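You operate a simulated robot arm through the tools that you are given. There is no shell and no other tool. Be economical: measure what you need, move in short steps, check, and stop when the job is done.

You run a simulated robot arm. Do the job below in one go: nothing can be reset, and whatever is moved stays where it is left.

## Task
Pour one cup of tea and cover it with the small blue saucer.
Fine: the saucers lie on the two empty cups, which stay as they are; one press of POUR; the cup stays on the drip mat; swing the spout back, switch off, spill nothing.
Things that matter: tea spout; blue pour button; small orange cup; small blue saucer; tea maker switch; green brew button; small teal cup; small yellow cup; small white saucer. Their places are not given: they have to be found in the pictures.

It is judged by the outcome, as a careful person would: the job done as asked, and still so three seconds after it is handed in. It fails if anything else is knocked over, pushed out of place, dropped, spilled or broken. Lids that push on must go on centred and level and be pressed home; caps that screw on are set level and turned clockwise until they are tight.

## Robot
A 7-joint arm with a two-finger parallel gripper, fixed in place. Base frame: the origin is at the foot of the arm, x ahead of it, y to its left, z up; the work surface is at about z = 0.92. Readings come in m, rad, newtons and seconds.
With the tool pointing down near the work surface it reaches from about 0.28 to 0.68 m from the base axis. Its first joint turns from -1.152 to 1.152 rad. Payload 1.57 kg.
The TCP is the grasp point between the finger pads, 0.03 m short of the fingertips. In the tool frame z runs along the fingers and y along their closing line. The gripper opens to 0.11 m. The fingers are 0.024 m wide and 0.012 m thick; the gripper's body (0.048 by 0.112 m) begins 0.078 m behind the TCP.
Orientation is told as [roll, pitch, yaw] about the base's x, y, z axes, in that order, counted from this pose: with the fingers straight down and closing along the base's y, the tool's x points along the base's -x, its y along +y and its z along -z.

## Interface
- The arm moves only by the tool servo_tool. Its argument "motion" is text: rows parted by semicolons, each of 7 numbers parted by spaces: the shift along the tool's x, y, z in units of 30 mm (1.0 is 30 mm), then the turn, a rotation vector about the tool's x, y, z in units of 8 degrees (1.0 is 8 degrees), then the gripper command, from -1 (fully open) to 1 (shut), values between in proportion. In form: dx dy dz rx ry rz gripper; .... A call has 1 to 20 rows; each row shifts and turns the commanded pose from where the row before left it, along the tool's axes as they then stand. A call with a number of a shift or a turn outside -1 to 1 is refused whole. Each row takes 0.2 s and may step no farther than 0.05 m and 0.15 rad from the row before; otherwise, or with a gripper value out of range, the whole call is refused. A pose out of reach is approached as far as the arm can. The call stops where the force on the tool passes 40 N (or 10 N more than at its start, if that is more) or the arm is blocked; 0.2 s more then pass. Each finger travels about 0.108 m/s and halts on what it meets, pressing with about 26 N; the grip force reading is that of the motor and also rises with nothing between the fingers. The clock runs only during rows and for 0.2 s after the last one: add rows that do not move to give the fingers time. The reply holds the time, the measured pose of the TCP, the force on the tool along the base axes, the opening and the grip force, in the units named above and with some noise.
- Cameras (640 x 400 px; columns grow to the right, rows downward): "scene" is fixed at [0.1736, -0.3994, 1.4038]; the picture's right is [0.70, -0.72, 0.00], its down [-0.42, -0.41, -0.81] and it looks along [0.58, 0.56, -0.59] (base axes); focal length 214 px, centre (320, 200). "wrist" rides on the gripper at [0.07, 0.016, -0.141] in the tool frame; the picture's right is [-0.23, 0.97, 0.00], its down [-0.86, -0.20, -0.48] and it looks along [-0.47, -0.11, 0.88] (tool axes); focal length 222 px, centre (320, 200).
- snapshot(camera): a new picture of that camera. No time passes.
- pixel_to_xyz(camera, pixels): for up to 12 pixels [column, row] of the newest picture of that camera ("zoom" is the newest enlarged one), the place [x, y, z] in the base frame of the surface seen there, good to about 0.002 m. No time passes.
- close_up(camera, box): a new picture of the part [left, top, right, bottom] of that camera's present view, enlarged. No time passes.
- hand_in(): hands the job in; it is judged then, once.

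Work in short steps. Measure before you move; look again where a grasp or a placing could have gone wrong, and mend it. You have 80 turns and 54 pictures in all, those below and enlarged ones among them. Open the gripper and draw the arm clear of the work before you hand the job in, unless the task says otherwise; then end with one line.

The tools are called by a JSON object that holds its "name" and its "arguments". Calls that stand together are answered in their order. servo_tool: Moves the arm, as the interface text tells. Its arguments: {"type":"object","properties":{"motion":{"type":"string"}},"required":["motion"]} The other tools are called the same way: snapshot (camera) takes a picture; pixel_to_xyz (camera, pixels) gives the place of the surface under pixels of a picture; close_up (camera, box) takes an enlarged picture of a part of a camera's view; hand_in () hands the job in.

At the start:

```text
time: 0.0
eef_pos: [0.3389, -0.1603, 1.2904]
ee_rot: [-0.001, 0.0, 0.001]
wrist_force: [-0.6, -0.1, -0.3]
width: 0.1097
grasp_force: 0.0
```

scene: 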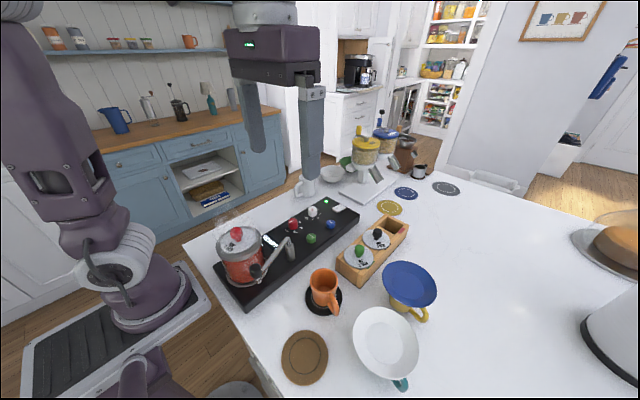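
wrist: 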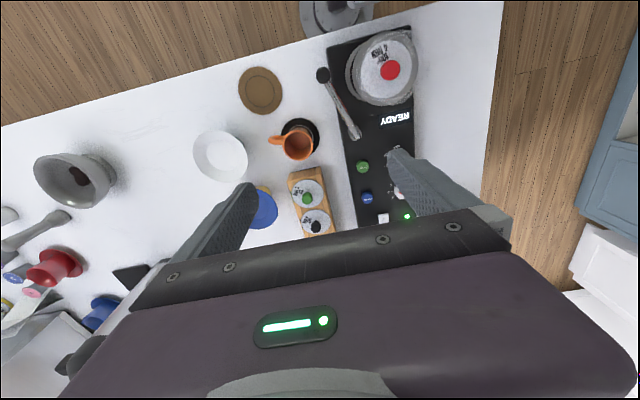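

The scene shows the tea maker at about (270,250), the orange cup at (322,290), and the saucers on cups at (410,285) and (385,340). I'll enlarge these areas to read the panel.

{"name": "close_up", "arguments": {"camera": "scene", "box": [200, 180, 360, 280]}}

{"name": "close_up", "arguments": {"camera": "scene", "box": [290, 230, 450, 400]}}

{"name": "close_up", "arguments": {"camera": "wrist", "box": [180, 20, 440, 240]}}

```text
4.00 times, centred on (280, 230) of scene
```

zoom: 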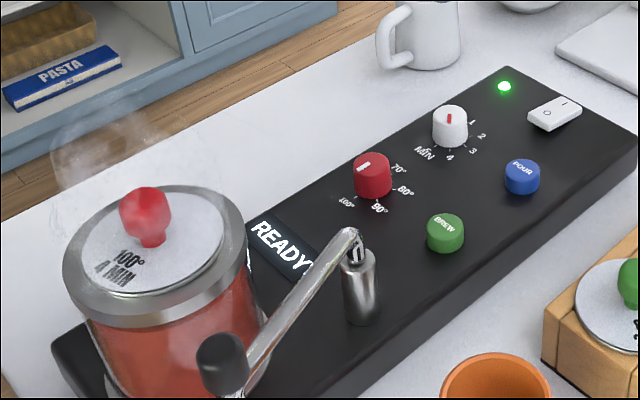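

```text
2.35 times, centred on (370, 315) of scene
```

zoom: 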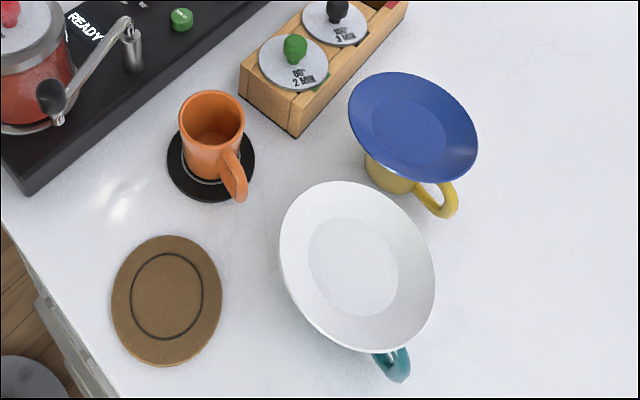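

```text
1.82 times, centred on (310, 130) of wrist
```

zoom: 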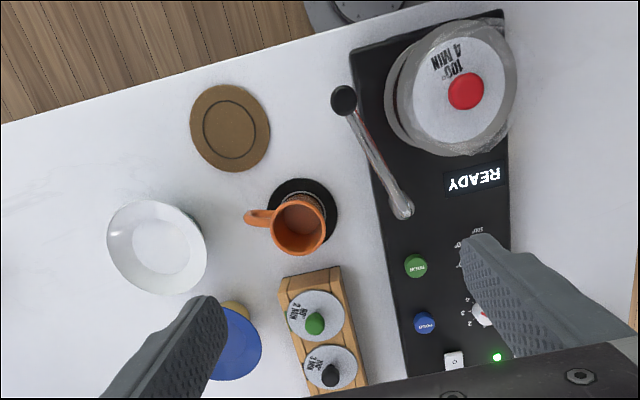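

The panel shows READY with the switch lit, so the tea is brewed; the spout lies over the base with a dark knob at its free end. I'll measure points in the last zoom: knob (344,100), pivot (402,208), the buttons, the switch, the cup rim and the blue saucer.

{"name": "pixel_to_xyz", "arguments": {"camera": "zoom", "pixels": [[344, 100], [372, 150], [402, 208], [416, 266], [424, 323], [454, 361], [278, 226], [324, 226], [300, 202], [300, 252], [245, 217], [328, 190]]}}

{"name": "pixel_to_xyz", "arguments": {"camera": "scene", "pixels": [[410, 285], [386, 270], [436, 290], [410, 262], [408, 304], [357, 340], [418, 345], [385, 310], [388, 378], [420, 315]]}}

{"name": "close_up", "arguments": {"camera": "scene", "box": [230, 220, 350, 320]}}

```text
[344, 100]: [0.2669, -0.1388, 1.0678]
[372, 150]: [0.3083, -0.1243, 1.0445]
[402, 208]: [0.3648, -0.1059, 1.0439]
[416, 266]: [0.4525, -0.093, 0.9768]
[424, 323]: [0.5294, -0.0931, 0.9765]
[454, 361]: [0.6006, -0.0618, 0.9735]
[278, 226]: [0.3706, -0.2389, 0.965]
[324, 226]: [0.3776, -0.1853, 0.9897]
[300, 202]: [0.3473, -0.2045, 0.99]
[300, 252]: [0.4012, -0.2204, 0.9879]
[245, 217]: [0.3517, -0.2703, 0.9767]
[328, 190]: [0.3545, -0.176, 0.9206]
```

```text
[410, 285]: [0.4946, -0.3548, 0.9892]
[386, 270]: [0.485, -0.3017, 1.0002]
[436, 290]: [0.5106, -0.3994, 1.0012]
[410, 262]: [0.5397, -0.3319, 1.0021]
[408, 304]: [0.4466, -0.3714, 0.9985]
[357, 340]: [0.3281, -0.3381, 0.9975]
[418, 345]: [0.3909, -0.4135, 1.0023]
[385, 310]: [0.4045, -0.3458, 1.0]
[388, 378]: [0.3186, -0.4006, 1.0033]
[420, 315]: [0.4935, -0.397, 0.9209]
```

```text
4.00 times, centred on (290, 270) of scene
```

zoom: 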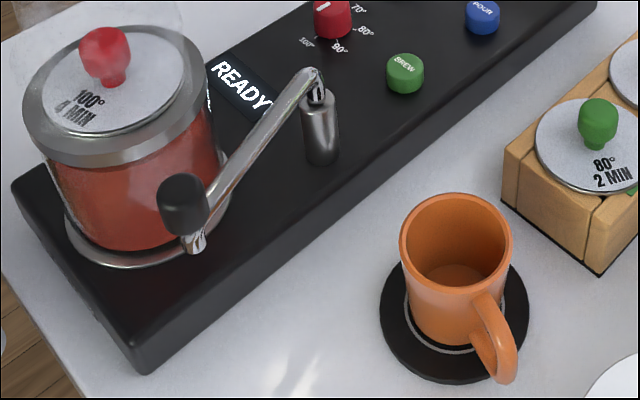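

I'll measure the spout's knob, tip and post in this zoom, plus the cup rim and mat.

{"name": "pixel_to_xyz", "arguments": {"camera": "zoom", "pixels": [[182, 183], [182, 208], [163, 205], [204, 205], [184, 228], [196, 243], [260, 140], [312, 72], [320, 110], [320, 150], [214, 196], [400, 240]]}}

{"name": "pixel_to_xyz", "arguments": {"camera": "wrist", "pixels": [[321, 75], [326, 75], [316, 73], [330, 82], [357, 133], [355, 132], [264, 208], [262, 195], [310, 126], [301, 121]]}}

{"name": "close_up", "arguments": {"camera": "wrist", "box": [230, 50, 400, 170]}}

```text
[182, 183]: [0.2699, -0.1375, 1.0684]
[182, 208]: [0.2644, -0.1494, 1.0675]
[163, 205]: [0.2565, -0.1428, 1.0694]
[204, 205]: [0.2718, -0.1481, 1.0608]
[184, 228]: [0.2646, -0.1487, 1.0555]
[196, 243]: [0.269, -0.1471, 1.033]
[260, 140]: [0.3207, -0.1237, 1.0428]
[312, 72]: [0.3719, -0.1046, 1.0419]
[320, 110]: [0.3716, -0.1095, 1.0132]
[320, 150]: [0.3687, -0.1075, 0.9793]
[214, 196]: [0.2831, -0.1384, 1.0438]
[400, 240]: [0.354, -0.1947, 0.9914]
```

```text
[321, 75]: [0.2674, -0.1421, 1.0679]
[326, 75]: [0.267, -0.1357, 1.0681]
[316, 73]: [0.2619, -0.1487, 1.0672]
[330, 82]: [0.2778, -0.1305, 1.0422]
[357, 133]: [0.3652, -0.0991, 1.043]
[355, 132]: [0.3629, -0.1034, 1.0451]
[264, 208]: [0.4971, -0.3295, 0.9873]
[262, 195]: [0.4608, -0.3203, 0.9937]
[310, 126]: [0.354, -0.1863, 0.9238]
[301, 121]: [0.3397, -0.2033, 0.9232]
```

```text
3.33 times, centred on (315, 110) of wrist
```

zoom: 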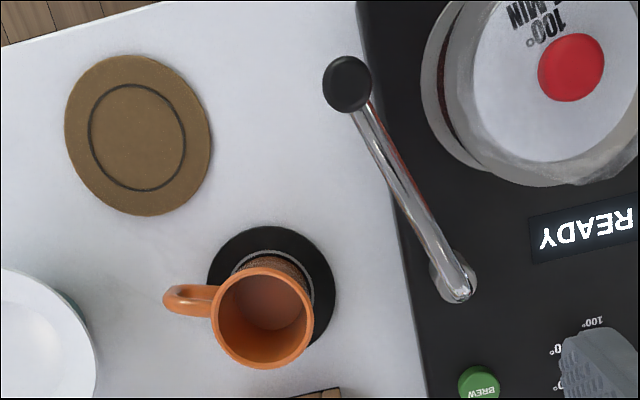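

The knob centre is near (0.265,-0.142) with its top at 1.068, the pivot near (0.367,-0.102), and the cup centre near (0.374,-0.211), so the radii match at about 0.11. I'll check pot clearance in the last zoom and move above the knob with the closing line along the swing direction (yaw +22°).

{"name": "pixel_to_xyz", "arguments": {"camera": "zoom", "pixels": [[424, 90], [432, 130], [450, 20], [570, 65], [470, 100], [347, 82], [370, 85], [325, 85], [460, 292], [405, 180]]}}

{"name": "servo_tool", "arguments": {"motion": "0.41 0.1 0.8 0 0 0 0.3; 0.41 0.1 0.8 0 0 0 0.3; 0.41 0.1 0.8 0 0 0 0.3; 0.41 0.1 0.8 0 0 0 0.3; 0.41 0.1 0.8 0 0 0 0.3; 0.41 0.1 0.5 0 0 0 0.3; 0 0 0 0 0 -0.92 0.3; 0 0 0 0 0 -0.92 0.3; 0 0 0 0 0 -0.92 0.3; 0 0 0 0 0 0 0.3"}}

{"name": "snapshot", "arguments": {"camera": "wrist"}}

{"name": "close_up", "arguments": {"camera": "scene", "box": [190, 180, 350, 280]}}

```text
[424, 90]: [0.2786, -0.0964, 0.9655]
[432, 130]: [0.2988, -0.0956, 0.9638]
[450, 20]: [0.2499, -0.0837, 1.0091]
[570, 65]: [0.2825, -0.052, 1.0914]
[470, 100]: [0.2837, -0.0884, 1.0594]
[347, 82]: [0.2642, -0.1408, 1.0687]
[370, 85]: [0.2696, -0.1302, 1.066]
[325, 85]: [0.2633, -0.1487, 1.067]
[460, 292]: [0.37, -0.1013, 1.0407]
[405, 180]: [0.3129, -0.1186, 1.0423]
```

```text
time: 2.2
eef_pos: [0.2652, -0.1432, 1.1552]
ee_rot: [-0.002, 0.0, 0.386]
wrist_force: [0.0, 0.2, -0.3]
width: 0.0385
grasp_force: 0.1
```

```text
46 pictures are left
```

wrist: 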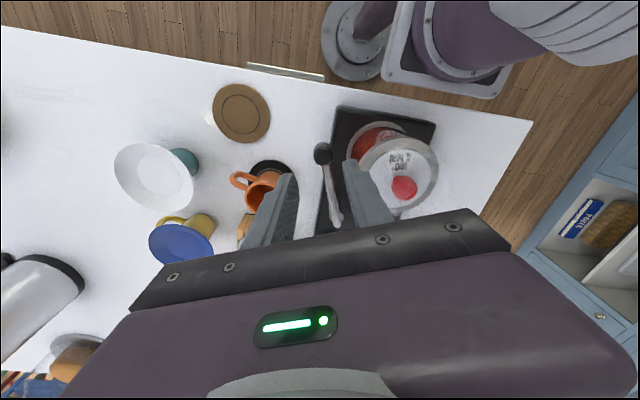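

```text
4.00 times, centred on (270, 230) of scene
```

zoom: 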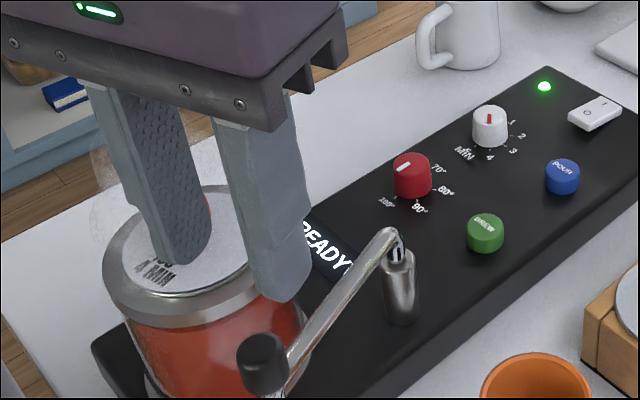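

The fingers are right above the knob with about 15 mm clearance to the pot rim. I'll descend to TCP z≈1.078 so the fingers straddle the knob.

{"name": "servo_tool", "arguments": {"motion": "0 0.08 0.64 0 0 0 0.4; 0 0 0.64 0 0 0 0.4; 0 0 0.64 0 0 0 0.4; 0 0 0.64 0 0 0 0.4; 0 0 0 0 0 0 0.4"}}

{"name": "close_up", "arguments": {"camera": "scene", "box": [190, 180, 350, 280]}}

```text
time: 3.4
eef_pos: [0.2671, -0.1411, 1.0791]
ee_rot: [0.0, 0.0, 0.387]
wrist_force: [0.0, -0.2, 0.1]
width: 0.0329
grasp_force: 0.0
```

```text
4.00 times, centred on (270, 230) of scene
```

zoom: 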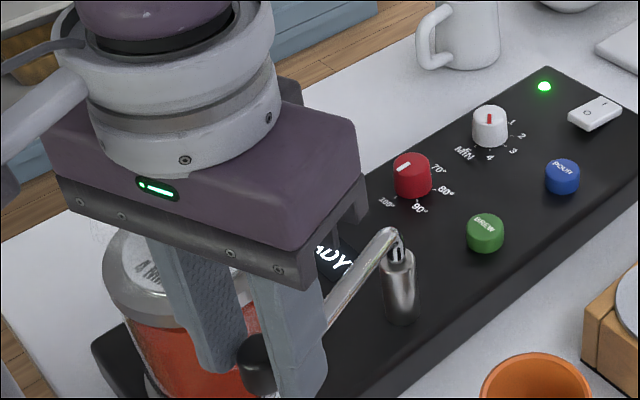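

The knob sits between the fingers. I'll narrow the gap and swing the first half of the arc about the pivot, turning the tool along with it.

{"name": "servo_tool", "arguments": {"motion": "0 0 0 0 0 0 0.62; 0 0 0 0 0 0 0.62; -0.02 -0.384 0 0 0 -0.75 0.62; -0.02 -0.384 0 0 0 -0.75 0.62; -0.02 -0.384 0 0 0 -0.75 0.62; -0.02 -0.384 0 0 0 -0.75 0.62; -0.02 -0.384 0 0 0 -0.75 0.62; -0.02 -0.384 0 0 0 -0.75 0.62; 0 0 0 0 0 0 0.62"}}

{"name": "close_up", "arguments": {"camera": "scene", "box": [200, 200, 360, 300]}}

```text
time: 5.4
eef_pos: [0.3086, -0.1933, 1.0781]
ee_rot: [0.0, 0.001, 1.017]
wrist_force: [0.3, 0.8, -0.3]
width: 0.022
grasp_force: 0.4
```

```text
4.00 times, centred on (280, 250) of scene
```

zoom: 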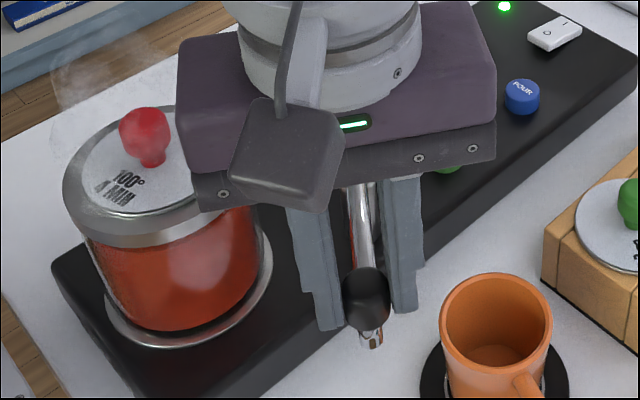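

The spout is following. I'll do the second half, slightly over to take up the slack.

{"name": "servo_tool", "arguments": {"motion": "-0.02 -0.384 0 0 0 -0.75 0.62; -0.02 -0.384 0 0 0 -0.75 0.62; -0.02 -0.384 0 0 0 -0.75 0.62; -0.02 -0.384 0 0 0 -0.75 0.62; -0.02 -0.384 0 0 0 -0.75 0.62; -0.02 -0.384 0 0 0 -0.75 0.62; -0.005 -0.08 0 0 0 -0.15 0.62; 0 0 0 0 0 0 0.62"}}

{"name": "close_up", "arguments": {"camera": "scene", "box": [230, 220, 390, 320]}}

```text
time: 7.2
eef_pos: [0.378, -0.2094, 1.0792]
ee_rot: [0.003, -0.001, 1.662]
wrist_force: [-7.2, 1.0, -1.4]
width: 0.0268
grasp_force: 3.2
```

```text
4.00 times, centred on (310, 270) of scene
```

zoom: 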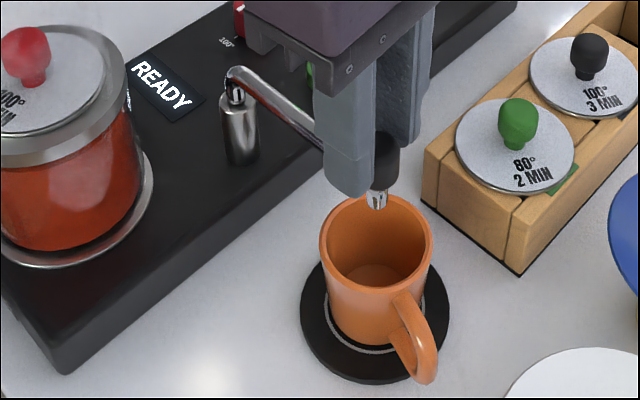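

The reading shows -7 N in x, so the spout may have met a stop. I'll measure the tip at (377,200) and the cup rim.

{"name": "pixel_to_xyz", "arguments": {"camera": "zoom", "pixels": [[377, 200], [377, 190], [387, 160], [387, 140], [322, 245], [432, 245], [376, 282], [360, 197], [237, 75], [290, 115]]}}

{"name": "snapshot", "arguments": {"camera": "wrist"}}

```text
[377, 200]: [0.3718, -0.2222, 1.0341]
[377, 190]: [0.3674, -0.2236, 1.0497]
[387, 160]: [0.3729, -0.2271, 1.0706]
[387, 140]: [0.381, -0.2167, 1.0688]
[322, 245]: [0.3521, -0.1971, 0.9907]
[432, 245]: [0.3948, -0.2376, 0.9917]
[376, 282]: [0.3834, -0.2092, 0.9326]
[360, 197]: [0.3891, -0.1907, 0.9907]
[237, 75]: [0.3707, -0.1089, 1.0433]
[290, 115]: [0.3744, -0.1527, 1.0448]
```

```text
41 pictures are left
```

wrist: 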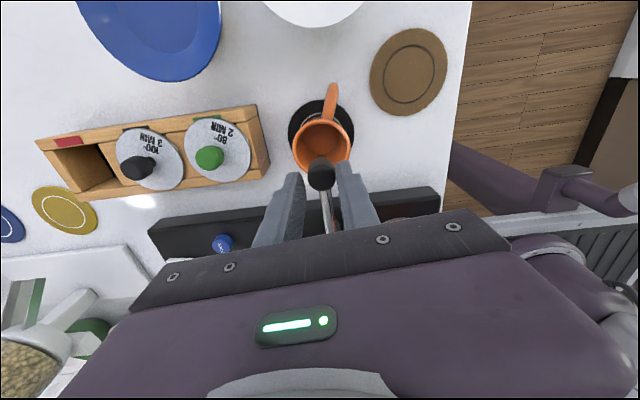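

The tip at about (0.374,-0.218) matches the cup centre (0.3735,-0.217). I'll open the fingers, rise straight up and check.

{"name": "servo_tool", "arguments": {"motion": "0 0 0 0 0 0 0.3; 0 0 0 0 0 0 0.3; 0 0 -0.7 0 0 0 0.3; 0 0 -1 0 0 0 0.3; 0 0 -1 0 0 0 0.3; 0 0 0 0 0 0 0.3"}}

{"name": "close_up", "arguments": {"camera": "scene", "box": [230, 220, 390, 320]}}

{"name": "close_up", "arguments": {"camera": "wrist", "box": [220, 60, 420, 200]}}

```text
time: 8.6
eef_pos: [0.3764, -0.2107, 1.1591]
ee_rot: [0.0, 0.001, 1.663]
wrist_force: [-0.1, -0.3, -1.2]
width: 0.0385
grasp_force: 0.1
```

```text
4.00 times, centred on (310, 270) of scene
```

zoom: 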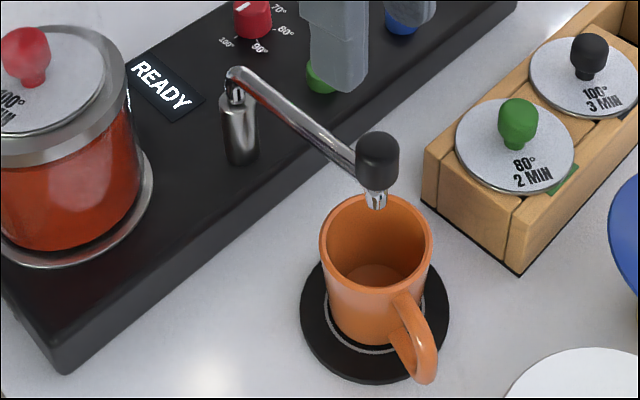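

```text
2.86 times, centred on (320, 130) of wrist
```

zoom: 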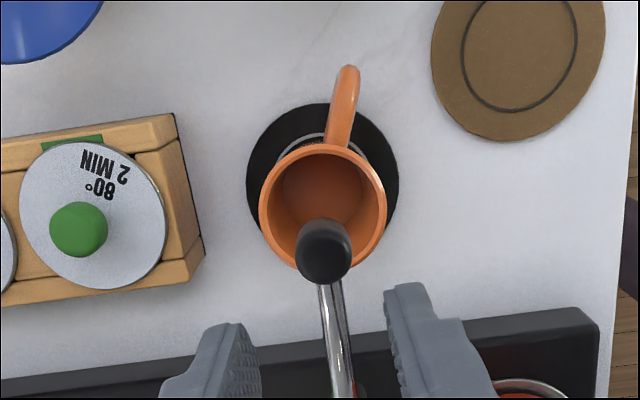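

The spout is over the cup centre. Next I'll close the fingers and travel at height to above the POUR button (about 0.529,-0.093).

{"name": "servo_tool", "arguments": {"motion": "-0.493 -0.777 0 0 0 0 1; -0.493 -0.777 0 0 0 0 1; -0.493 -0.777 0 0 0 0 1; -0.493 -0.777 0 0 0 0 1; -0.493 -0.777 0 0 0 0 1; -0.493 -0.777 0 0 0 0 1; -0.493 -0.777 0 0 0 0 1; 0 0 0 0 0 0 1"}}

{"name": "close_up", "arguments": {"camera": "scene", "box": [260, 180, 380, 260]}}

{"name": "snapshot", "arguments": {"camera": "wrist"}}

```text
time: 10.4
eef_pos: [0.5296, -0.0901, 1.1598]
ee_rot: [-0.001, -0.001, 1.665]
wrist_force: [-0.7, -0.5, -0.9]
width: 0.0
grasp_force: 21.2
```

```text
5.00 times, centred on (320, 220) of scene
```

zoom: 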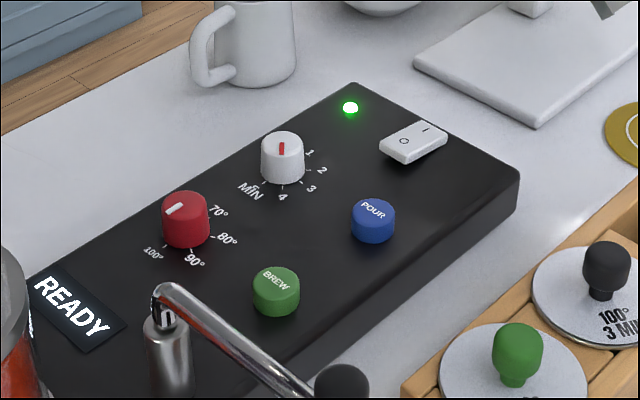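

```text
37 pictures are left
```

wrist: 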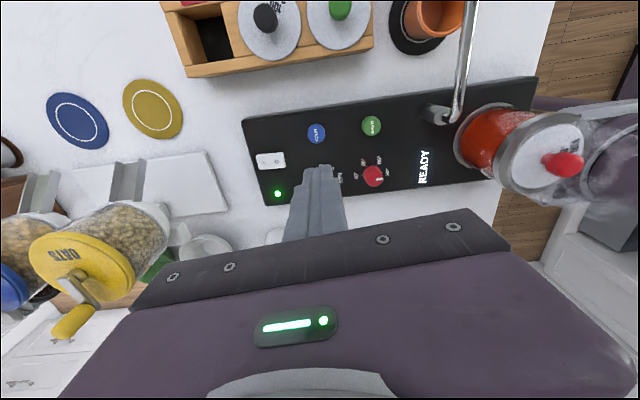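

Both views show the POUR button clear. I'll measure it at zoom (373,210) along with the switch.

{"name": "pixel_to_xyz", "arguments": {"camera": "zoom", "pixels": [[373, 210], [352, 212], [394, 212], [373, 198], [373, 236], [425, 130], [404, 142], [385, 152], [444, 128], [412, 140], [373, 255]]}}

{"name": "pixel_to_xyz", "arguments": {"camera": "wrist", "pixels": [[317, 132], [317, 125], [309, 133], [325, 133], [262, 161], [271, 160], [280, 159]]}}

```text
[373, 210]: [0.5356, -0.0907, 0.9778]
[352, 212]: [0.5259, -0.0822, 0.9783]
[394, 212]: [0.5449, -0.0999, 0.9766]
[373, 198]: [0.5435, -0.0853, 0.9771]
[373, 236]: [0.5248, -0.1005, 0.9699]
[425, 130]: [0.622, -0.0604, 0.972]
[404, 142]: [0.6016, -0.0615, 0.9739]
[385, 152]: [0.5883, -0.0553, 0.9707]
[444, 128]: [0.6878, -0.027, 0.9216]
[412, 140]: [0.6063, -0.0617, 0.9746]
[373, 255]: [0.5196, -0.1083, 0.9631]
```

```text
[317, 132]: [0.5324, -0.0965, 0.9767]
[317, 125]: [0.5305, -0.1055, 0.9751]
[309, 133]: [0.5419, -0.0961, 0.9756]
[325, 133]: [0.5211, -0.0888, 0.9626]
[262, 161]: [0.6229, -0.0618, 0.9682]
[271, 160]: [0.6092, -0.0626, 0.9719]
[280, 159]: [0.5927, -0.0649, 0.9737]
```

The button centre is (0.534,-0.093) with its top at 0.977. I'll line up and descend to just above it.

{"name": "servo_tool", "arguments": {"motion": "0.11 -0.137 0.8 0 0 0 1; 0 0 0.8 0 0 0 1; 0 0 0.8 0 0 0 1; 0 0 0.8 0 0 0 1; 0 0 0.8 0 0 0 1; 0 0 0.8 0 0 0 1; 0 0 0 0 0 0 1"}}

{"name": "close_up", "arguments": {"camera": "scene", "box": [260, 180, 380, 260]}}

```text
time: 12.0
eef_pos: [0.5349, -0.095, 1.0154]
ee_rot: [-0.001, 0.001, 1.663]
wrist_force: [0.1, -0.4, -0.4]
width: 0.0003
grasp_force: 20.7
```

```text
5.00 times, centred on (320, 220) of scene
```

zoom: 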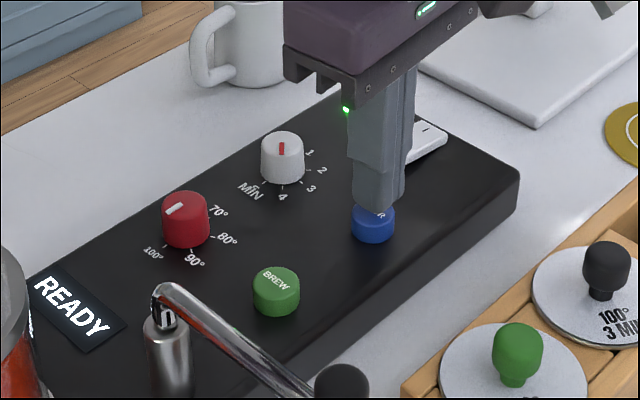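

The fingertips are centred about 8 mm above POUR. I'll press once by a few millimetres and lift in the same call.

{"name": "servo_tool", "arguments": {"motion": "0 0 0.2 0 0 0 1; 0 0 0.1 0 0 0 1; 0 0 0.1 0 0 0 1; 0 0 0.05 0 0 0 1; 0 0 -0.5 0 0 0 1; 0 0 -0.5 0 0 0 1"}}

{"name": "close_up", "arguments": {"camera": "scene", "box": [220, 180, 380, 310]}}

```text
time: 13.4
eef_pos: [0.5346, -0.0933, 1.034]
ee_rot: [0.0, 0.0, 1.663]
wrist_force: [-0.7, -1.3, 0.0]
width: 0.0
grasp_force: 21.5
```

```text
3.08 times, centred on (300, 245) of scene
```

zoom: 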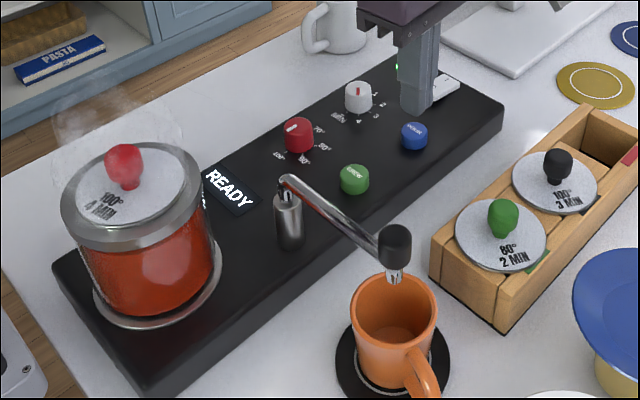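

No stream is visible yet. I'll wait a second and look again before deciding.

{"name": "servo_tool", "arguments": {"motion": "0 0 0 0 0 0 1; 0 0 0 0 0 0 1; 0 0 0 0 0 0 1; 0 0 0 0 0 0 1"}}

{"name": "close_up", "arguments": {"camera": "scene", "box": [220, 180, 380, 310]}}

```text
time: 14.4
eef_pos: [0.5351, -0.0926, 1.0328]
ee_rot: [-0.001, 0.0, 1.665]
wrist_force: [-0.7, -0.2, 0.2]
width: 0.0
grasp_force: 21.7
```

```text
3.08 times, centred on (300, 245) of scene
```

zoom: 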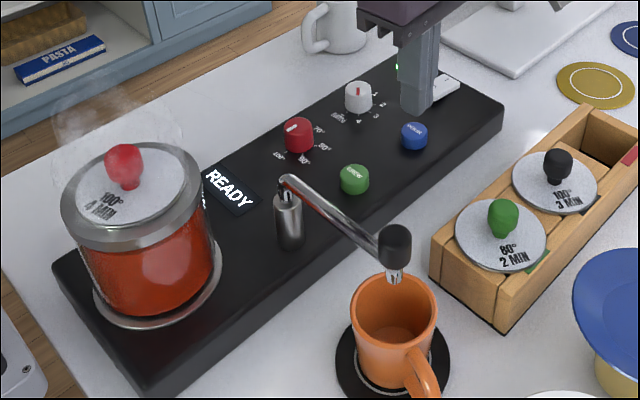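

Nothing poured, so that press was too shallow to register. I'll press again, a little deeper and with a hold, and read the force.

{"name": "servo_tool", "arguments": {"motion": "0 0 0.5 0 0 0 1; 0 0 0.3 0 0 0 1; 0 0 0.1 0 0 0 1; 0 0 0.1 0 0 0 1; 0 0 0.08 0 0 0 1; 0 0 0 0 0 0 1"}}

{"name": "close_up", "arguments": {"camera": "scene", "box": [220, 180, 380, 310]}}

```text
time: 15.8
eef_pos: [0.5347, -0.0952, 0.9988]
ee_rot: [-0.002, 0.0, 1.665]
wrist_force: [1.5, -0.4, 1.8]
width: 0.0
grasp_force: 21.4
```

```text
3.08 times, centred on (300, 245) of scene
```

zoom: 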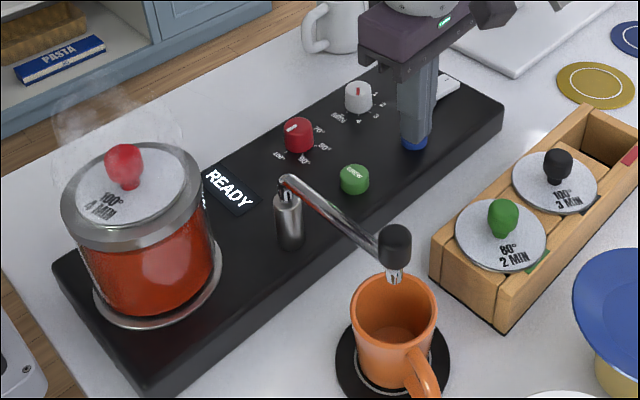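

The button is down a bit at only about 2 N with no pour yet. I'll go about 3 mm deeper in small steps.

{"name": "servo_tool", "arguments": {"motion": "0 0 0.05 0 0 0 1; 0 0 0.05 0 0 0 1; 0 0 0 0 0 0 1"}}

{"name": "close_up", "arguments": {"camera": "scene", "box": [220, 180, 380, 310]}}

```text
time: 16.6
eef_pos: [0.5344, -0.0934, 0.9957]
ee_rot: [-0.002, 0.0, 1.665]
wrist_force: [-2.0, -0.2, 3.1]
width: 0.0001
grasp_force: 20.9
```

```text
3.08 times, centred on (300, 245) of scene
```

zoom: 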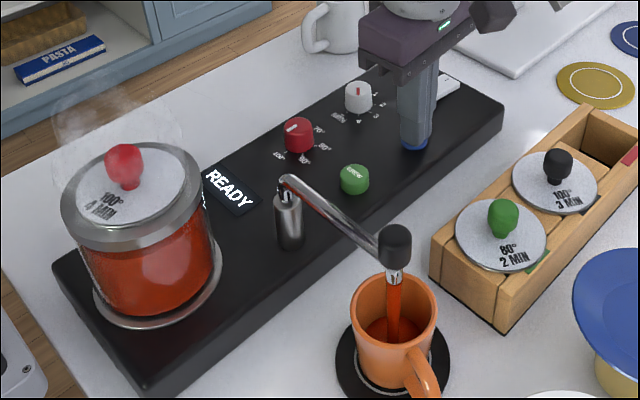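

Tea is flowing into the cup. I'll release the button, rise, and watch the pour.

{"name": "servo_tool", "arguments": {"motion": "0 0 -0.5 0 0 0 1; 0 0 -0.8 0 0 0 1; 0 0 -0.8 0 0 0 1; 0 0 0 0 0 0 1; 0 0 0 0 0 0 1; 0 0 0 0 0 0 1; 0 0 0 0 0 0 1; 0 0 0 0 0 0 1"}}

{"name": "close_up", "arguments": {"camera": "scene", "box": [220, 180, 380, 310]}}

```text
time: 18.4
eef_pos: [0.5366, -0.0917, 1.0591]
ee_rot: [-0.001, 0.001, 1.663]
wrist_force: [0.1, 0.0, -0.3]
width: 0.0001
grasp_force: 21.1
```

```text
3.08 times, centred on (300, 245) of scene
```

zoom: 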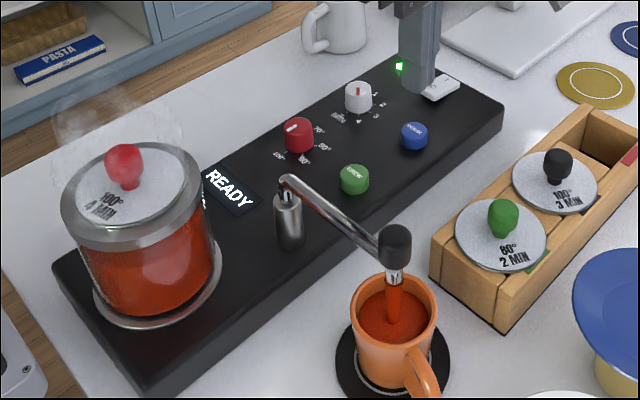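

Still pouring and the cup is filling. I'll wait with still rows and look again.

{"name": "servo_tool", "arguments": {"motion": "0 0 -0.8 0 0 0 1; 0 0 -0.8 0 0 0 1; 0 0 0 0 0 0 1; 0 0 0 0 0 0 1; 0 0 0 0 0 0 1; 0 0 0 0 0 0 1; 0 0 0 0 0 0 1"}}

{"name": "close_up", "arguments": {"camera": "scene", "box": [220, 180, 380, 310]}}

```text
time: 20.0
eef_pos: [0.5344, -0.0923, 1.1066]
ee_rot: [-0.001, 0.0, 1.664]
wrist_force: [0.2, 0.1, 0.3]
width: 0.0
grasp_force: 21.7
```

```text
3.08 times, centred on (300, 245) of scene
```

zoom: 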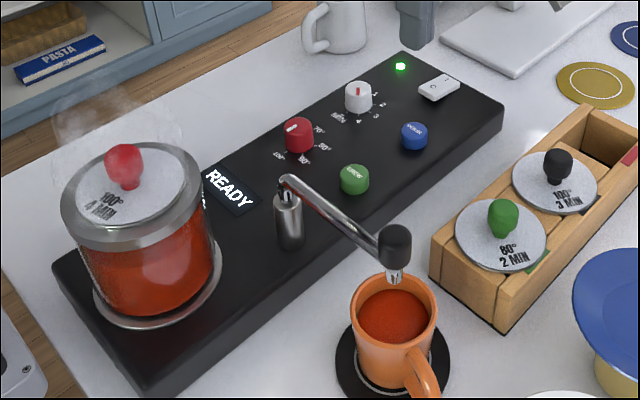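

The pour has finished and the stream has stopped. I'll return above the spout knob (about 0.375,-0.217) with the fingers part open.

{"name": "servo_tool", "arguments": {"motion": "0 0 -0.8 0 0 0 1; 0.515 0.803 -0.8 0 0 0 0.3; 0.515 0.803 0 0 0 0 0.3; 0.515 0.803 0 0 0 0 0.3; 0.515 0.803 0 0 0 0 0.3; 0.515 0.803 0 0 0 0 0.3; 0.515 0.803 0 0 0 0 0.3; 0.515 0.803 0 0 0 0 0.3; 0 0 0 0 0 0 0.3"}}

{"name": "close_up", "arguments": {"camera": "scene", "box": [240, 200, 400, 300]}}

```text
time: 22.0
eef_pos: [0.3749, -0.2186, 1.1564]
ee_rot: [-0.002, 0.001, 1.663]
wrist_force: [0.1, 0.7, -0.3]
width: 0.0387
grasp_force: 0.0
```

```text
4.00 times, centred on (320, 250) of scene
```

zoom: 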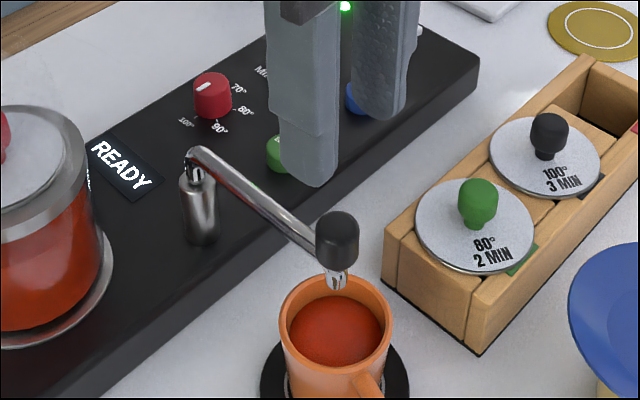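

Aligned over the knob. I'll descend around it and narrow the gap.

{"name": "servo_tool", "arguments": {"motion": "0 -0.05 0.64 0 0 0 0.3; 0 0 0.64 0 0 0 0.3; 0 0 0.64 0 0 0 0.3; 0 0 0.64 0 0 0 0.3; 0 0 0 0 0 0 0.62; 0 0 0 0 0 0 0.62"}}

{"name": "close_up", "arguments": {"camera": "scene", "box": [240, 200, 400, 300]}}

```text
time: 23.4
eef_pos: [0.3775, -0.2182, 1.0776]
ee_rot: [0.001, -0.001, 1.663]
wrist_force: [-5.6, -2.1, -0.3]
width: 0.0259
grasp_force: 3.4
```

```text
4.00 times, centred on (320, 250) of scene
```

zoom: 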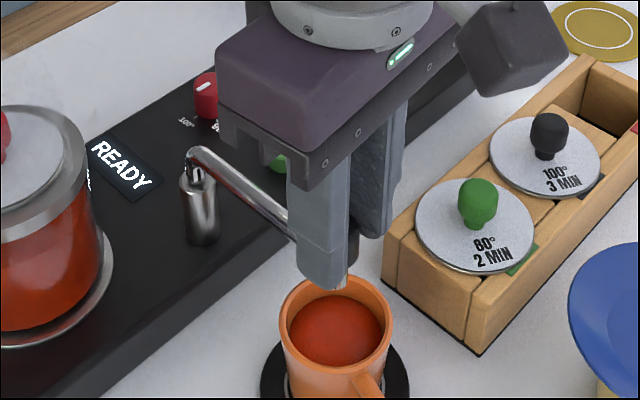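

The knob is caged. I'll swing it back along the arc, first half.

{"name": "servo_tool", "arguments": {"motion": "-0.02 0.393 0 0 0 0.75 0.6; -0.02 0.393 0 0 0 0.75 0.6; -0.02 0.393 0 0 0 0.75 0.6; -0.02 0.393 0 0 0 0.75 0.6; -0.02 0.393 0 0 0 0.75 0.6; -0.02 0.393 0 0 0 0.75 0.6; 0 0 0 0 0 0 0.6"}}

{"name": "close_up", "arguments": {"camera": "scene", "box": [210, 200, 370, 300]}}

```text
time: 25.0
eef_pos: [0.3095, -0.2033, 1.0789]
ee_rot: [-0.002, 0.0, 1.033]
wrist_force: [0.7, 0.6, 0.0]
width: 0.0221
grasp_force: 0.0
```

```text
4.00 times, centred on (290, 250) of scene
```

zoom: 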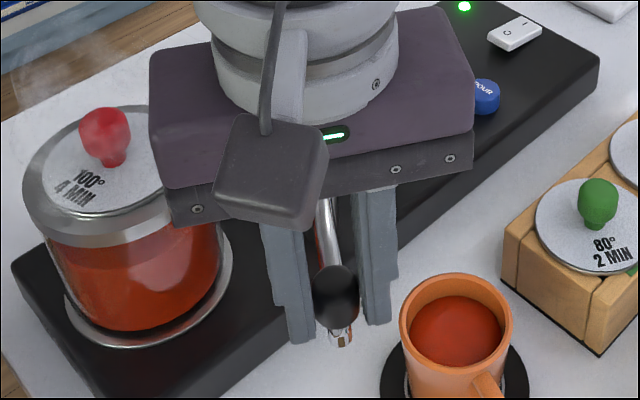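

Following well, though the TCP has drifted about 6 mm outward. I'll finish the swing with a small inward correction.

{"name": "servo_tool", "arguments": {"motion": "-0.055 0.384 0 0 0 0.75 0.6; -0.055 0.384 0 0 0 0.75 0.6; -0.055 0.384 0 0 0 0.75 0.6; -0.055 0.384 0 0 0 0.75 0.6; -0.055 0.384 0 0 0 0.75 0.6; -0.055 0.384 0 0 0 0.75 0.6; -0.005 0.1 0 0 0 0.2 0.6; 0 0 0 0 0 0 0.6"}}

{"name": "close_up", "arguments": {"camera": "scene", "box": [200, 190, 360, 290]}}

```text
time: 26.8
eef_pos: [0.268, -0.146, 1.0779]
ee_rot: [0.0, 0.002, 0.379]
wrist_force: [-0.8, 0.0, 0.3]
width: 0.022
grasp_force: 0.3
```

```text
4.00 times, centred on (280, 240) of scene
```

zoom: 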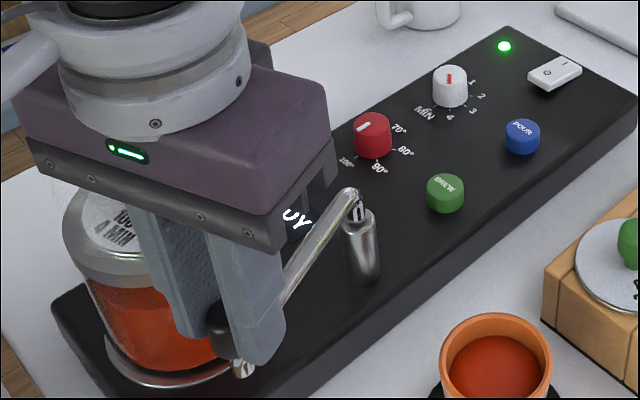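

The spout tip (243,366) is within a few millimetres of its original spot (about 238,355). I'll nudge it the rest of the way, then open and rise.

{"name": "servo_tool", "arguments": {"motion": "0 0.2 0 0 0 0.3 0.6; 0 0.06 0 0 0 0 0.6; 0 0 0 0 0 0 0.6; 0 0 0 0 0 0 0.35; 0 0 0 0 0 0 0.35; 0 0 -0.7 0 0 0 0.35; 0 0 -1 0 0 0 0.35; 0 0 -1 0 0 0 0.35; 0 0 0 0 0 0 0.35"}}

{"name": "close_up", "arguments": {"camera": "scene", "box": [200, 180, 360, 280]}}

```text
time: 28.8
eef_pos: [0.2651, -0.1351, 1.1589]
ee_rot: [0.0, 0.0, 0.336]
wrist_force: [-0.2, 0.4, 0.0]
width: 0.0358
grasp_force: 0.1
```

```text
4.00 times, centred on (280, 230) of scene
```

zoom: 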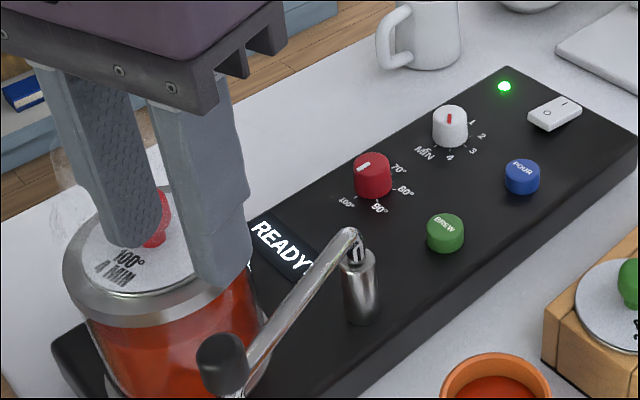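

The spout is back at its original position. Next I'll turn to yaw 0 and travel at height to above the O half of the switch (about 0.593,-0.062), fingers closed.

{"name": "servo_tool", "arguments": {"motion": "0 0 0 0 0 0.8 1; 0 0 0 0 0 0.8 1; 0 0 0 0 0 0.8 1; -0.781 0.174 0 0 0 0 1; -0.781 0.174 0 0 0 0 1; -0.781 0.174 0 0 0 0 1; -0.781 0.174 0 0 0 0 1; -0.781 0.174 0 0 0 0 1; -0.781 0.174 0 0 0 0 1; -0.781 0.174 0 0 0 0 1; -0.781 0.174 0 0 0 0 1; -0.781 0.174 0 0 0 0 1; -0.781 0.174 0 0 0 0 1; -0.781 0.174 0 0 0 0 1; -0.781 0.174 0 0 0 0 1; -0.781 0.174 0 0 0 0 1; -0.781 0.174 0 0 0 0 1; 0 0 0 0 0 0 1"}}

{"name": "close_up", "arguments": {"camera": "scene", "box": [305, 190, 365, 230]}}

```text
time: 32.6
eef_pos: [0.595, -0.0615, 1.1593]
ee_rot: [0.0, 0.0, 0.003]
wrist_force: [0.2, 0.2, 0.0]
width: 0.0
grasp_force: 21.4
```

```text
10.00 times, centred on (335, 210) of scene
```

zoom: 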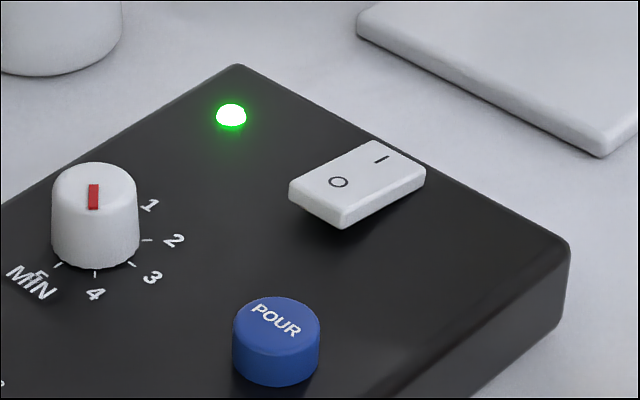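

I'll locate the rocker ends precisely in this zoom.

{"name": "pixel_to_xyz", "arguments": {"camera": "zoom", "pixels": [[295, 187], [338, 212], [318, 197], [338, 182], [358, 180], [381, 160], [376, 145], [420, 167], [150, 90]]}}

```text
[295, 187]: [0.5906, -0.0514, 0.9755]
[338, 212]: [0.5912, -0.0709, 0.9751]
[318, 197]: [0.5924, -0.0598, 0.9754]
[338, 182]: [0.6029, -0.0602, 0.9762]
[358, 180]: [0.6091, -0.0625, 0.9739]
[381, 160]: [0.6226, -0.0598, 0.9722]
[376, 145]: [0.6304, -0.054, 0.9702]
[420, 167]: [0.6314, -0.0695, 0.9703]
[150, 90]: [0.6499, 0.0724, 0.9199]
```

The rocker runs x 0.590–0.632 with its raised O end at 0.590, z 0.9755. I'll press at x≈0.592, going slowly at the end.

{"name": "servo_tool", "arguments": {"motion": "0.1 0 0.8 0 0 0 1; 0 0 0.8 0 0 0 1; 0 0 0.8 0 0 0 1; 0 0 0.8 0 0 0 1; 0 0 0.8 0 0 0 1; 0 0 0.8 0 0 0 1; 0 0 0.15 0 0 0 1; 0 0 0.1 0 0 0 1; 0 0 0.1 0 0 0 1; 0 0 0.1 0 0 0 1; 0 0 0.08 0 0 0 1; 0 0 0 0 0 0 1"}}

{"name": "close_up", "arguments": {"camera": "scene", "box": [305, 190, 365, 230]}}

```text
time: 35.2
eef_pos: [0.5903, -0.0638, 1.0017]
ee_rot: [-0.001, -0.001, 0.001]
wrist_force: [-7.0, 0.1, 22.9]
width: 0.0
grasp_force: 21.5
```

```text
10.00 times, centred on (335, 210) of scene
```

zoom: 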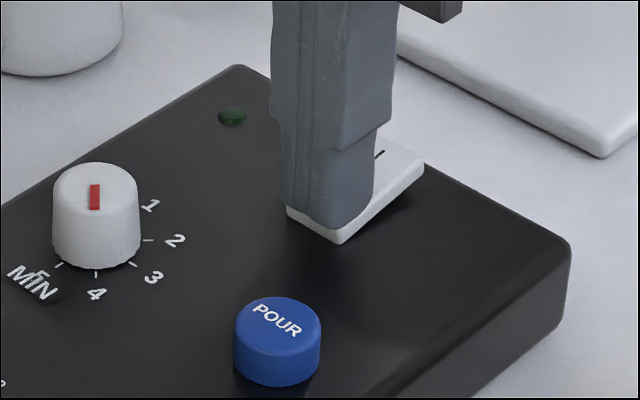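

The LED has gone out and the switch is off. I'll lift and travel at height to above the blue saucer (about 0.494,-0.352), opening the gripper.

{"name": "servo_tool", "arguments": {"motion": "0 0 -0.5 0 0 0 1; 0 0 -0.9 0 0 0 1; 0 0 -1 0 0 0 1; 0 0 -1 0 0 0 1; 0 0 -1 0 0 0 1; 0 0 -1 0 0 0 1; 0.29 -0.873 -0.3 0 0 0 1; 0.29 -0.873 0 0 0 0 1; 0.29 -0.873 0 0 0 0 0; 0.29 -0.873 0 0 0 0 -1; 0.29 -0.873 0 0 0 0 -1; 0.29 -0.873 0 0 0 0 -1; 0.29 -0.873 0 0 0 0 -1; 0.29 -0.873 0 0 0 0 -1; 0.29 -0.873 0 0 0 0 -1; 0.29 -0.873 0 0 0 0 -1; 0.29 -0.873 0 0 0 0 -1; 0 0 0 0 0 0 -1; 0 0 0 0 0 0 -1"}}

{"name": "snapshot", "arguments": {"camera": "wrist"}}

{"name": "close_up", "arguments": {"camera": "scene", "box": [290, 220, 450, 320]}}

```text
time: 39.2
eef_pos: [0.4858, -0.3402, 1.1745]
ee_rot: [0.001, 0.0, 0.002]
wrist_force: [-0.6, 0.2, 0.4]
width: 0.11
grasp_force: 0.0
out of reach, approached as far as the arm can: row 17
```

```text
22 pictures are left
```

wrist: 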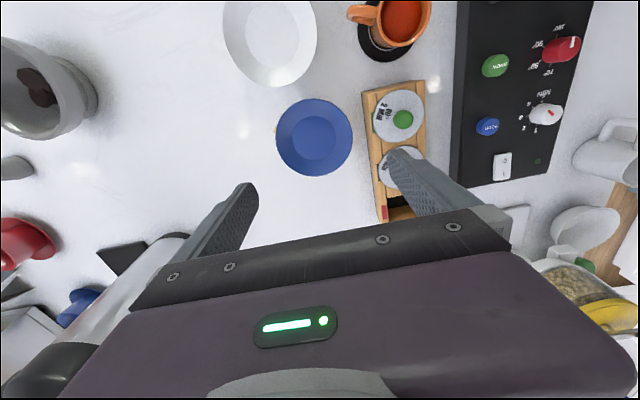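

```text
4.00 times, centred on (370, 270) of scene
```

zoom: 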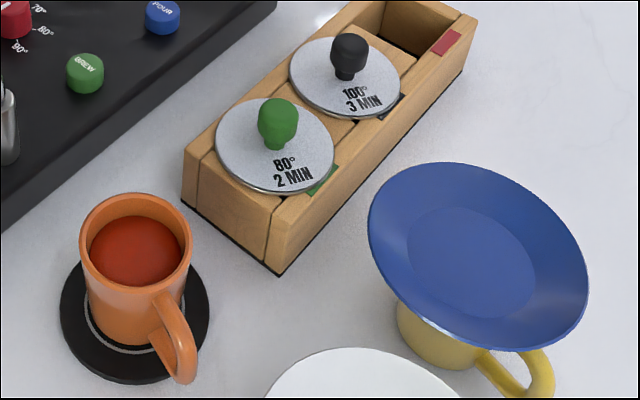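

The stop was just the reach limit at height. I'll measure the saucer rim closely in the zoom, just inside its edge, to get its diameter.

{"name": "pixel_to_xyz", "arguments": {"camera": "zoom", "pixels": [[371, 230], [585, 285], [452, 165], [500, 347], [395, 182], [560, 335], [570, 240], [420, 310], [470, 262], [530, 195], [470, 330], [385, 270]]}}

{"name": "pixel_to_xyz", "arguments": {"camera": "wrist", "pixels": [[278, 138], [350, 138], [313, 100], [316, 174], [288, 112], [338, 110], [290, 164], [341, 163], [314, 138], [388, 100], [418, 100]]}}

{"name": "close_up", "arguments": {"camera": "wrist", "box": [240, 60, 440, 200]}}

```text
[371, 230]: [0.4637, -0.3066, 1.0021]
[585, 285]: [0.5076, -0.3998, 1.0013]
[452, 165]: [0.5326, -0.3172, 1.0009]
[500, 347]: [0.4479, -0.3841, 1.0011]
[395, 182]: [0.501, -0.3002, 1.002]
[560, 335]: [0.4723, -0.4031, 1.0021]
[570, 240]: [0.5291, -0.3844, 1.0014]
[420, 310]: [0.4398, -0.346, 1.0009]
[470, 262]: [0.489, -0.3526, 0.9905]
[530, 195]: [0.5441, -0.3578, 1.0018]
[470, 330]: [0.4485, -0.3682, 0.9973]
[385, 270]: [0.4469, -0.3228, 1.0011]
```

```text
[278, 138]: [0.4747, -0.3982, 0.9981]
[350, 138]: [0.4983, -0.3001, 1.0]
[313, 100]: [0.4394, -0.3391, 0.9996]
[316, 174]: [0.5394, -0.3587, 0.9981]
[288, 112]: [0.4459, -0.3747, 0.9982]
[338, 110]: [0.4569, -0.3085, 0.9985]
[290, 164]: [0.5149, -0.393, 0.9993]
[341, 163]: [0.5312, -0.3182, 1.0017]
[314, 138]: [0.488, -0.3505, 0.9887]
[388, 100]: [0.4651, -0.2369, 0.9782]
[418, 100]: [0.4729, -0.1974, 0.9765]
```

```text
2.86 times, centred on (340, 130) of wrist
```

zoom: 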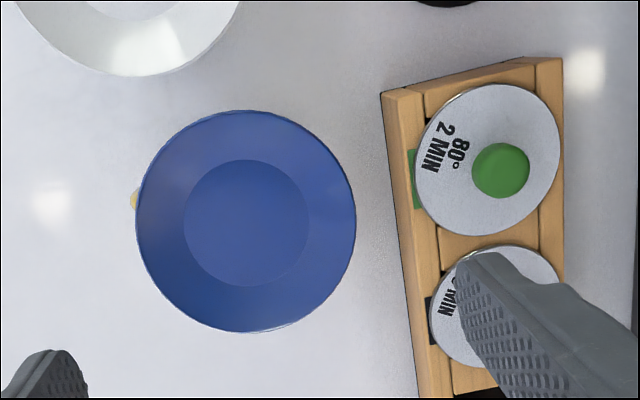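

The saucer is about 0.106–0.11 m across, too wide to span, so I'll pinch its rim with one finger above and one below, matching the roughly 26° flare. First I'll test in free space that the arm can hold a 60° tilt pointing along azimuth -30°.

{"name": "servo_tool", "arguments": {"motion": "0.717 0.333 -0.4 0 0 0 0.2; 0.717 0.333 -0.4 0 0 0 0.2; 0.717 0.333 -0.4 0 0 0 0.2; 0.717 0.333 -0.4 0 0 0 0.2; 0 0 0 0 0 -0.94 0.2; 0 0 0 0 0 -0.94 0.2; 0 0 0 0 0 -0.94 0.2; 0 0 0 0 0 -0.94 0.2; 0 0 0 0 0 -0.94 0.2; 0 0 0 0 0 -0.94 0.2; 0 0 0 0 0 -0.94 0.2; 0 0 0 0 0 -0.94 0.2; 0 0 0 0.94 0 0 0.2; 0 0 0 0.94 0 0 0.2; 0 0 0 0.94 0 0 0.2; 0 0 0 0.94 0 0 0.2; 0 0 0 0.94 0 0 0.2; 0 0 0 0.94 0 0 0.2; 0 0 0 0.94 0 0 0.2; 0 0 0 0.94 0 0 0.2"}}

{"name": "snapshot", "arguments": {"camera": "scene"}}

```text
time: 43.4
eef_pos: [0.4006, -0.303, 1.2264]
ee_rot: [-1.049, 0.0, 1.05]
wrist_force: [0.7, -0.3, -0.6]
width: 0.044
grasp_force: 0.0
```

```text
19 pictures are left
```

scene: 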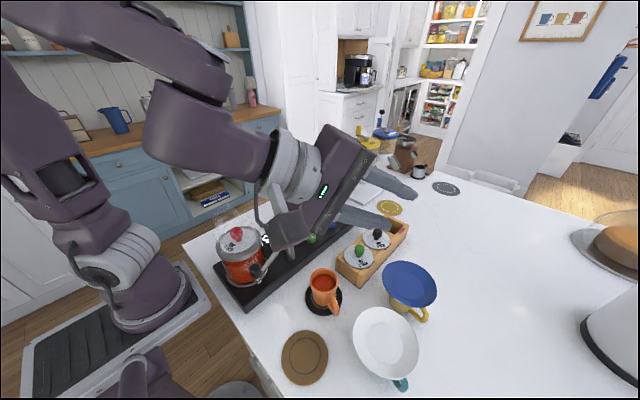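

The tilt is reachable. Before picking, I'll test the placing orientation too: pointing at azimuth +45° toward the orange cup from the empty coaster side, staying high.

{"name": "servo_tool", "arguments": {"motion": "0 0 0 0 -0.814 -0.47 0.2; 0 0 0 0 -0.814 -0.47 0.2; 0 0 0 0 -0.814 -0.47 0.2; 0 0 0 0 -0.814 -0.47 0.2; 0 0 0 0 -0.814 -0.47 0.2; 0 0 0 0 -0.814 -0.47 0.2; 0 0 0 0 -0.814 -0.47 0.2; 0 0 0 0 -0.814 -0.47 0.2; 0 0 0 0 -0.814 -0.47 0.2; 0 0 0 0 -0.814 -0.47 0.2; -0.443 0.538 0.18 0 0 0 0.2; -0.443 0.538 0.18 0 0 0 0.2; -0.443 0.538 0.18 0 0 0 0.2; -0.443 0.538 0.18 0 0 0 0.2; -0.443 0.538 0.18 0 0 0 0.2; -0.443 0.538 0.18 0 0 0 0.2; 0 0 0 0 0 0 0.2"}}

```text
time: 47.0
eef_pos: [0.3485, -0.2404, 1.1368]
ee_rot: [-1.051, 0.033, 2.025]
wrist_force: [0.8, 0.0, 0.4]
width: 0.0441
grasp_force: 0.1
out of reach, approached as far as the arm can: row 1, 2, 9, 10
```

Azimuth about +26° is the turn limit there, which still leaves the approach clear of the pot. I'll test lowering to z≈1.06 near the placing spot and look.

{"name": "servo_tool", "arguments": {"motion": "-0.073 0.585 0.014 0 0 0 0.2; -0.073 0.585 0.014 0 0 0 0.2; -0.073 0.585 0.014 0 0 0 0.2; -0.073 0.585 0.014 0 0 0 0.2; -0.073 0.585 0.014 0 0 0 0.2; 0 0 0 0 0 0 0.2"}}

{"name": "close_up", "arguments": {"camera": "scene", "box": [160, 150, 440, 350]}}

```text
time: 48.4
eef_pos: [0.3154, -0.2442, 1.0584]
ee_rot: [-1.042, 0.036, 2.044]
wrist_force: [1.0, -0.3, 0.0]
width: 0.0439
grasp_force: 0.0
```

```text
2.00 times, centred on (300, 250) of scene
```

zoom: 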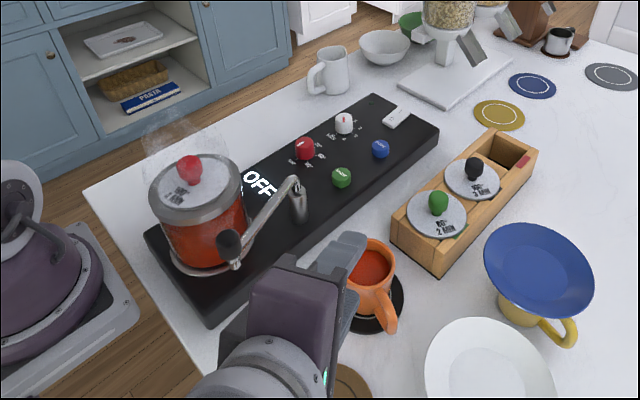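

The display reads OFF, and the placing pose is reachable. I'll rise, turn back to the pick azimuth of -30° and read the pose.

{"name": "servo_tool", "arguments": {"motion": "0 -0.77 -0.445 0 0 0 0.2; 0 -0.77 -0.445 0 0 0 0.2; 0 -0.77 -0.445 0 0 0 0.2; 0 -0.77 -0.445 0 0 0 0.2; 0 -0.77 -0.445 0 0 0 0.2; 0 -0.77 -0.445 0 0 0 0.2; 0 0 0 0 0.773 0.446 0.2; 0 0 0 0 0.773 0.446 0.2; 0 0 0 0 0.773 0.446 0.2; 0 0 0 0 0.773 0.446 0.2; 0 0 0 0 0.773 0.446 0.2; 0 0 0 0 0.773 0.446 0.2; 0 0 0 0 0.773 0.446 0.2; 0 0 0 0 0.773 0.446 0.2; 0 0 0 0 0 0 0.2"}}

```text
time: 51.6
eef_pos: [0.3051, -0.2446, 1.2185]
ee_rot: [-1.075, 0.016, 1.027]
wrist_force: [0.3, 0.4, 0.3]
width: 0.0443
grasp_force: 0.1
```

Orientation is good (azimuth about -31°, tilt about 62°). I'll move to above the pre-grasp point with about 30 mm opening and look.

{"name": "servo_tool", "arguments": {"motion": "-0.027 0.308 0.768 0 0 0 0.4; -0.027 0.308 0.768 0 0 0 0.4; -0.027 0.308 0.768 0 0 0 0.4; -0.027 0.308 0.768 0 0 0 0.4; -0.027 0.308 0.768 0 0 0 0.4; -0.027 0.308 0.768 0 0 0 0.4; 0 0.4 0.216 0 0 0 0.4; 0 0 0 0 0 0 0.4"}}

{"name": "close_up", "arguments": {"camera": "scene", "box": [220, 160, 460, 320]}}

{"name": "snapshot", "arguments": {"camera": "wrist"}}

```text
time: 53.4
eef_pos: [0.3883, -0.2922, 1.0884]
ee_rot: [-1.075, 0.017, 1.029]
wrist_force: [0.1, -0.1, -0.4]
width: 0.0329
grasp_force: 0.0
```

```text
2.50 times, centred on (340, 240) of scene
```

zoom: 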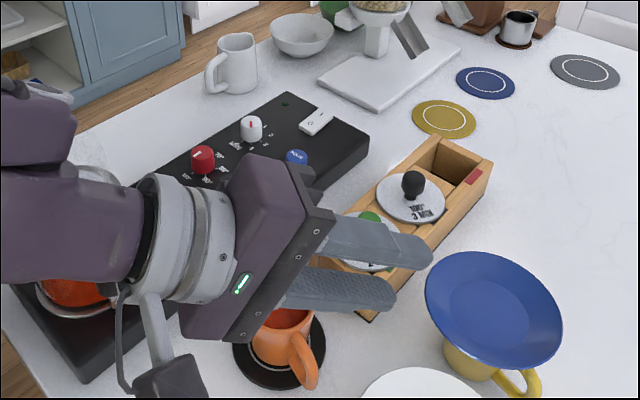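

```text
16 pictures are left
```

wrist: 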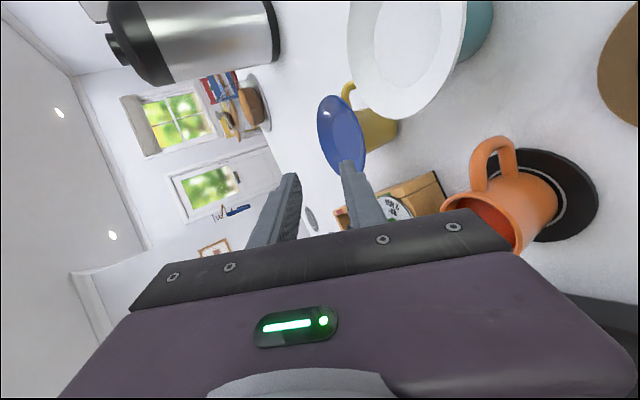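

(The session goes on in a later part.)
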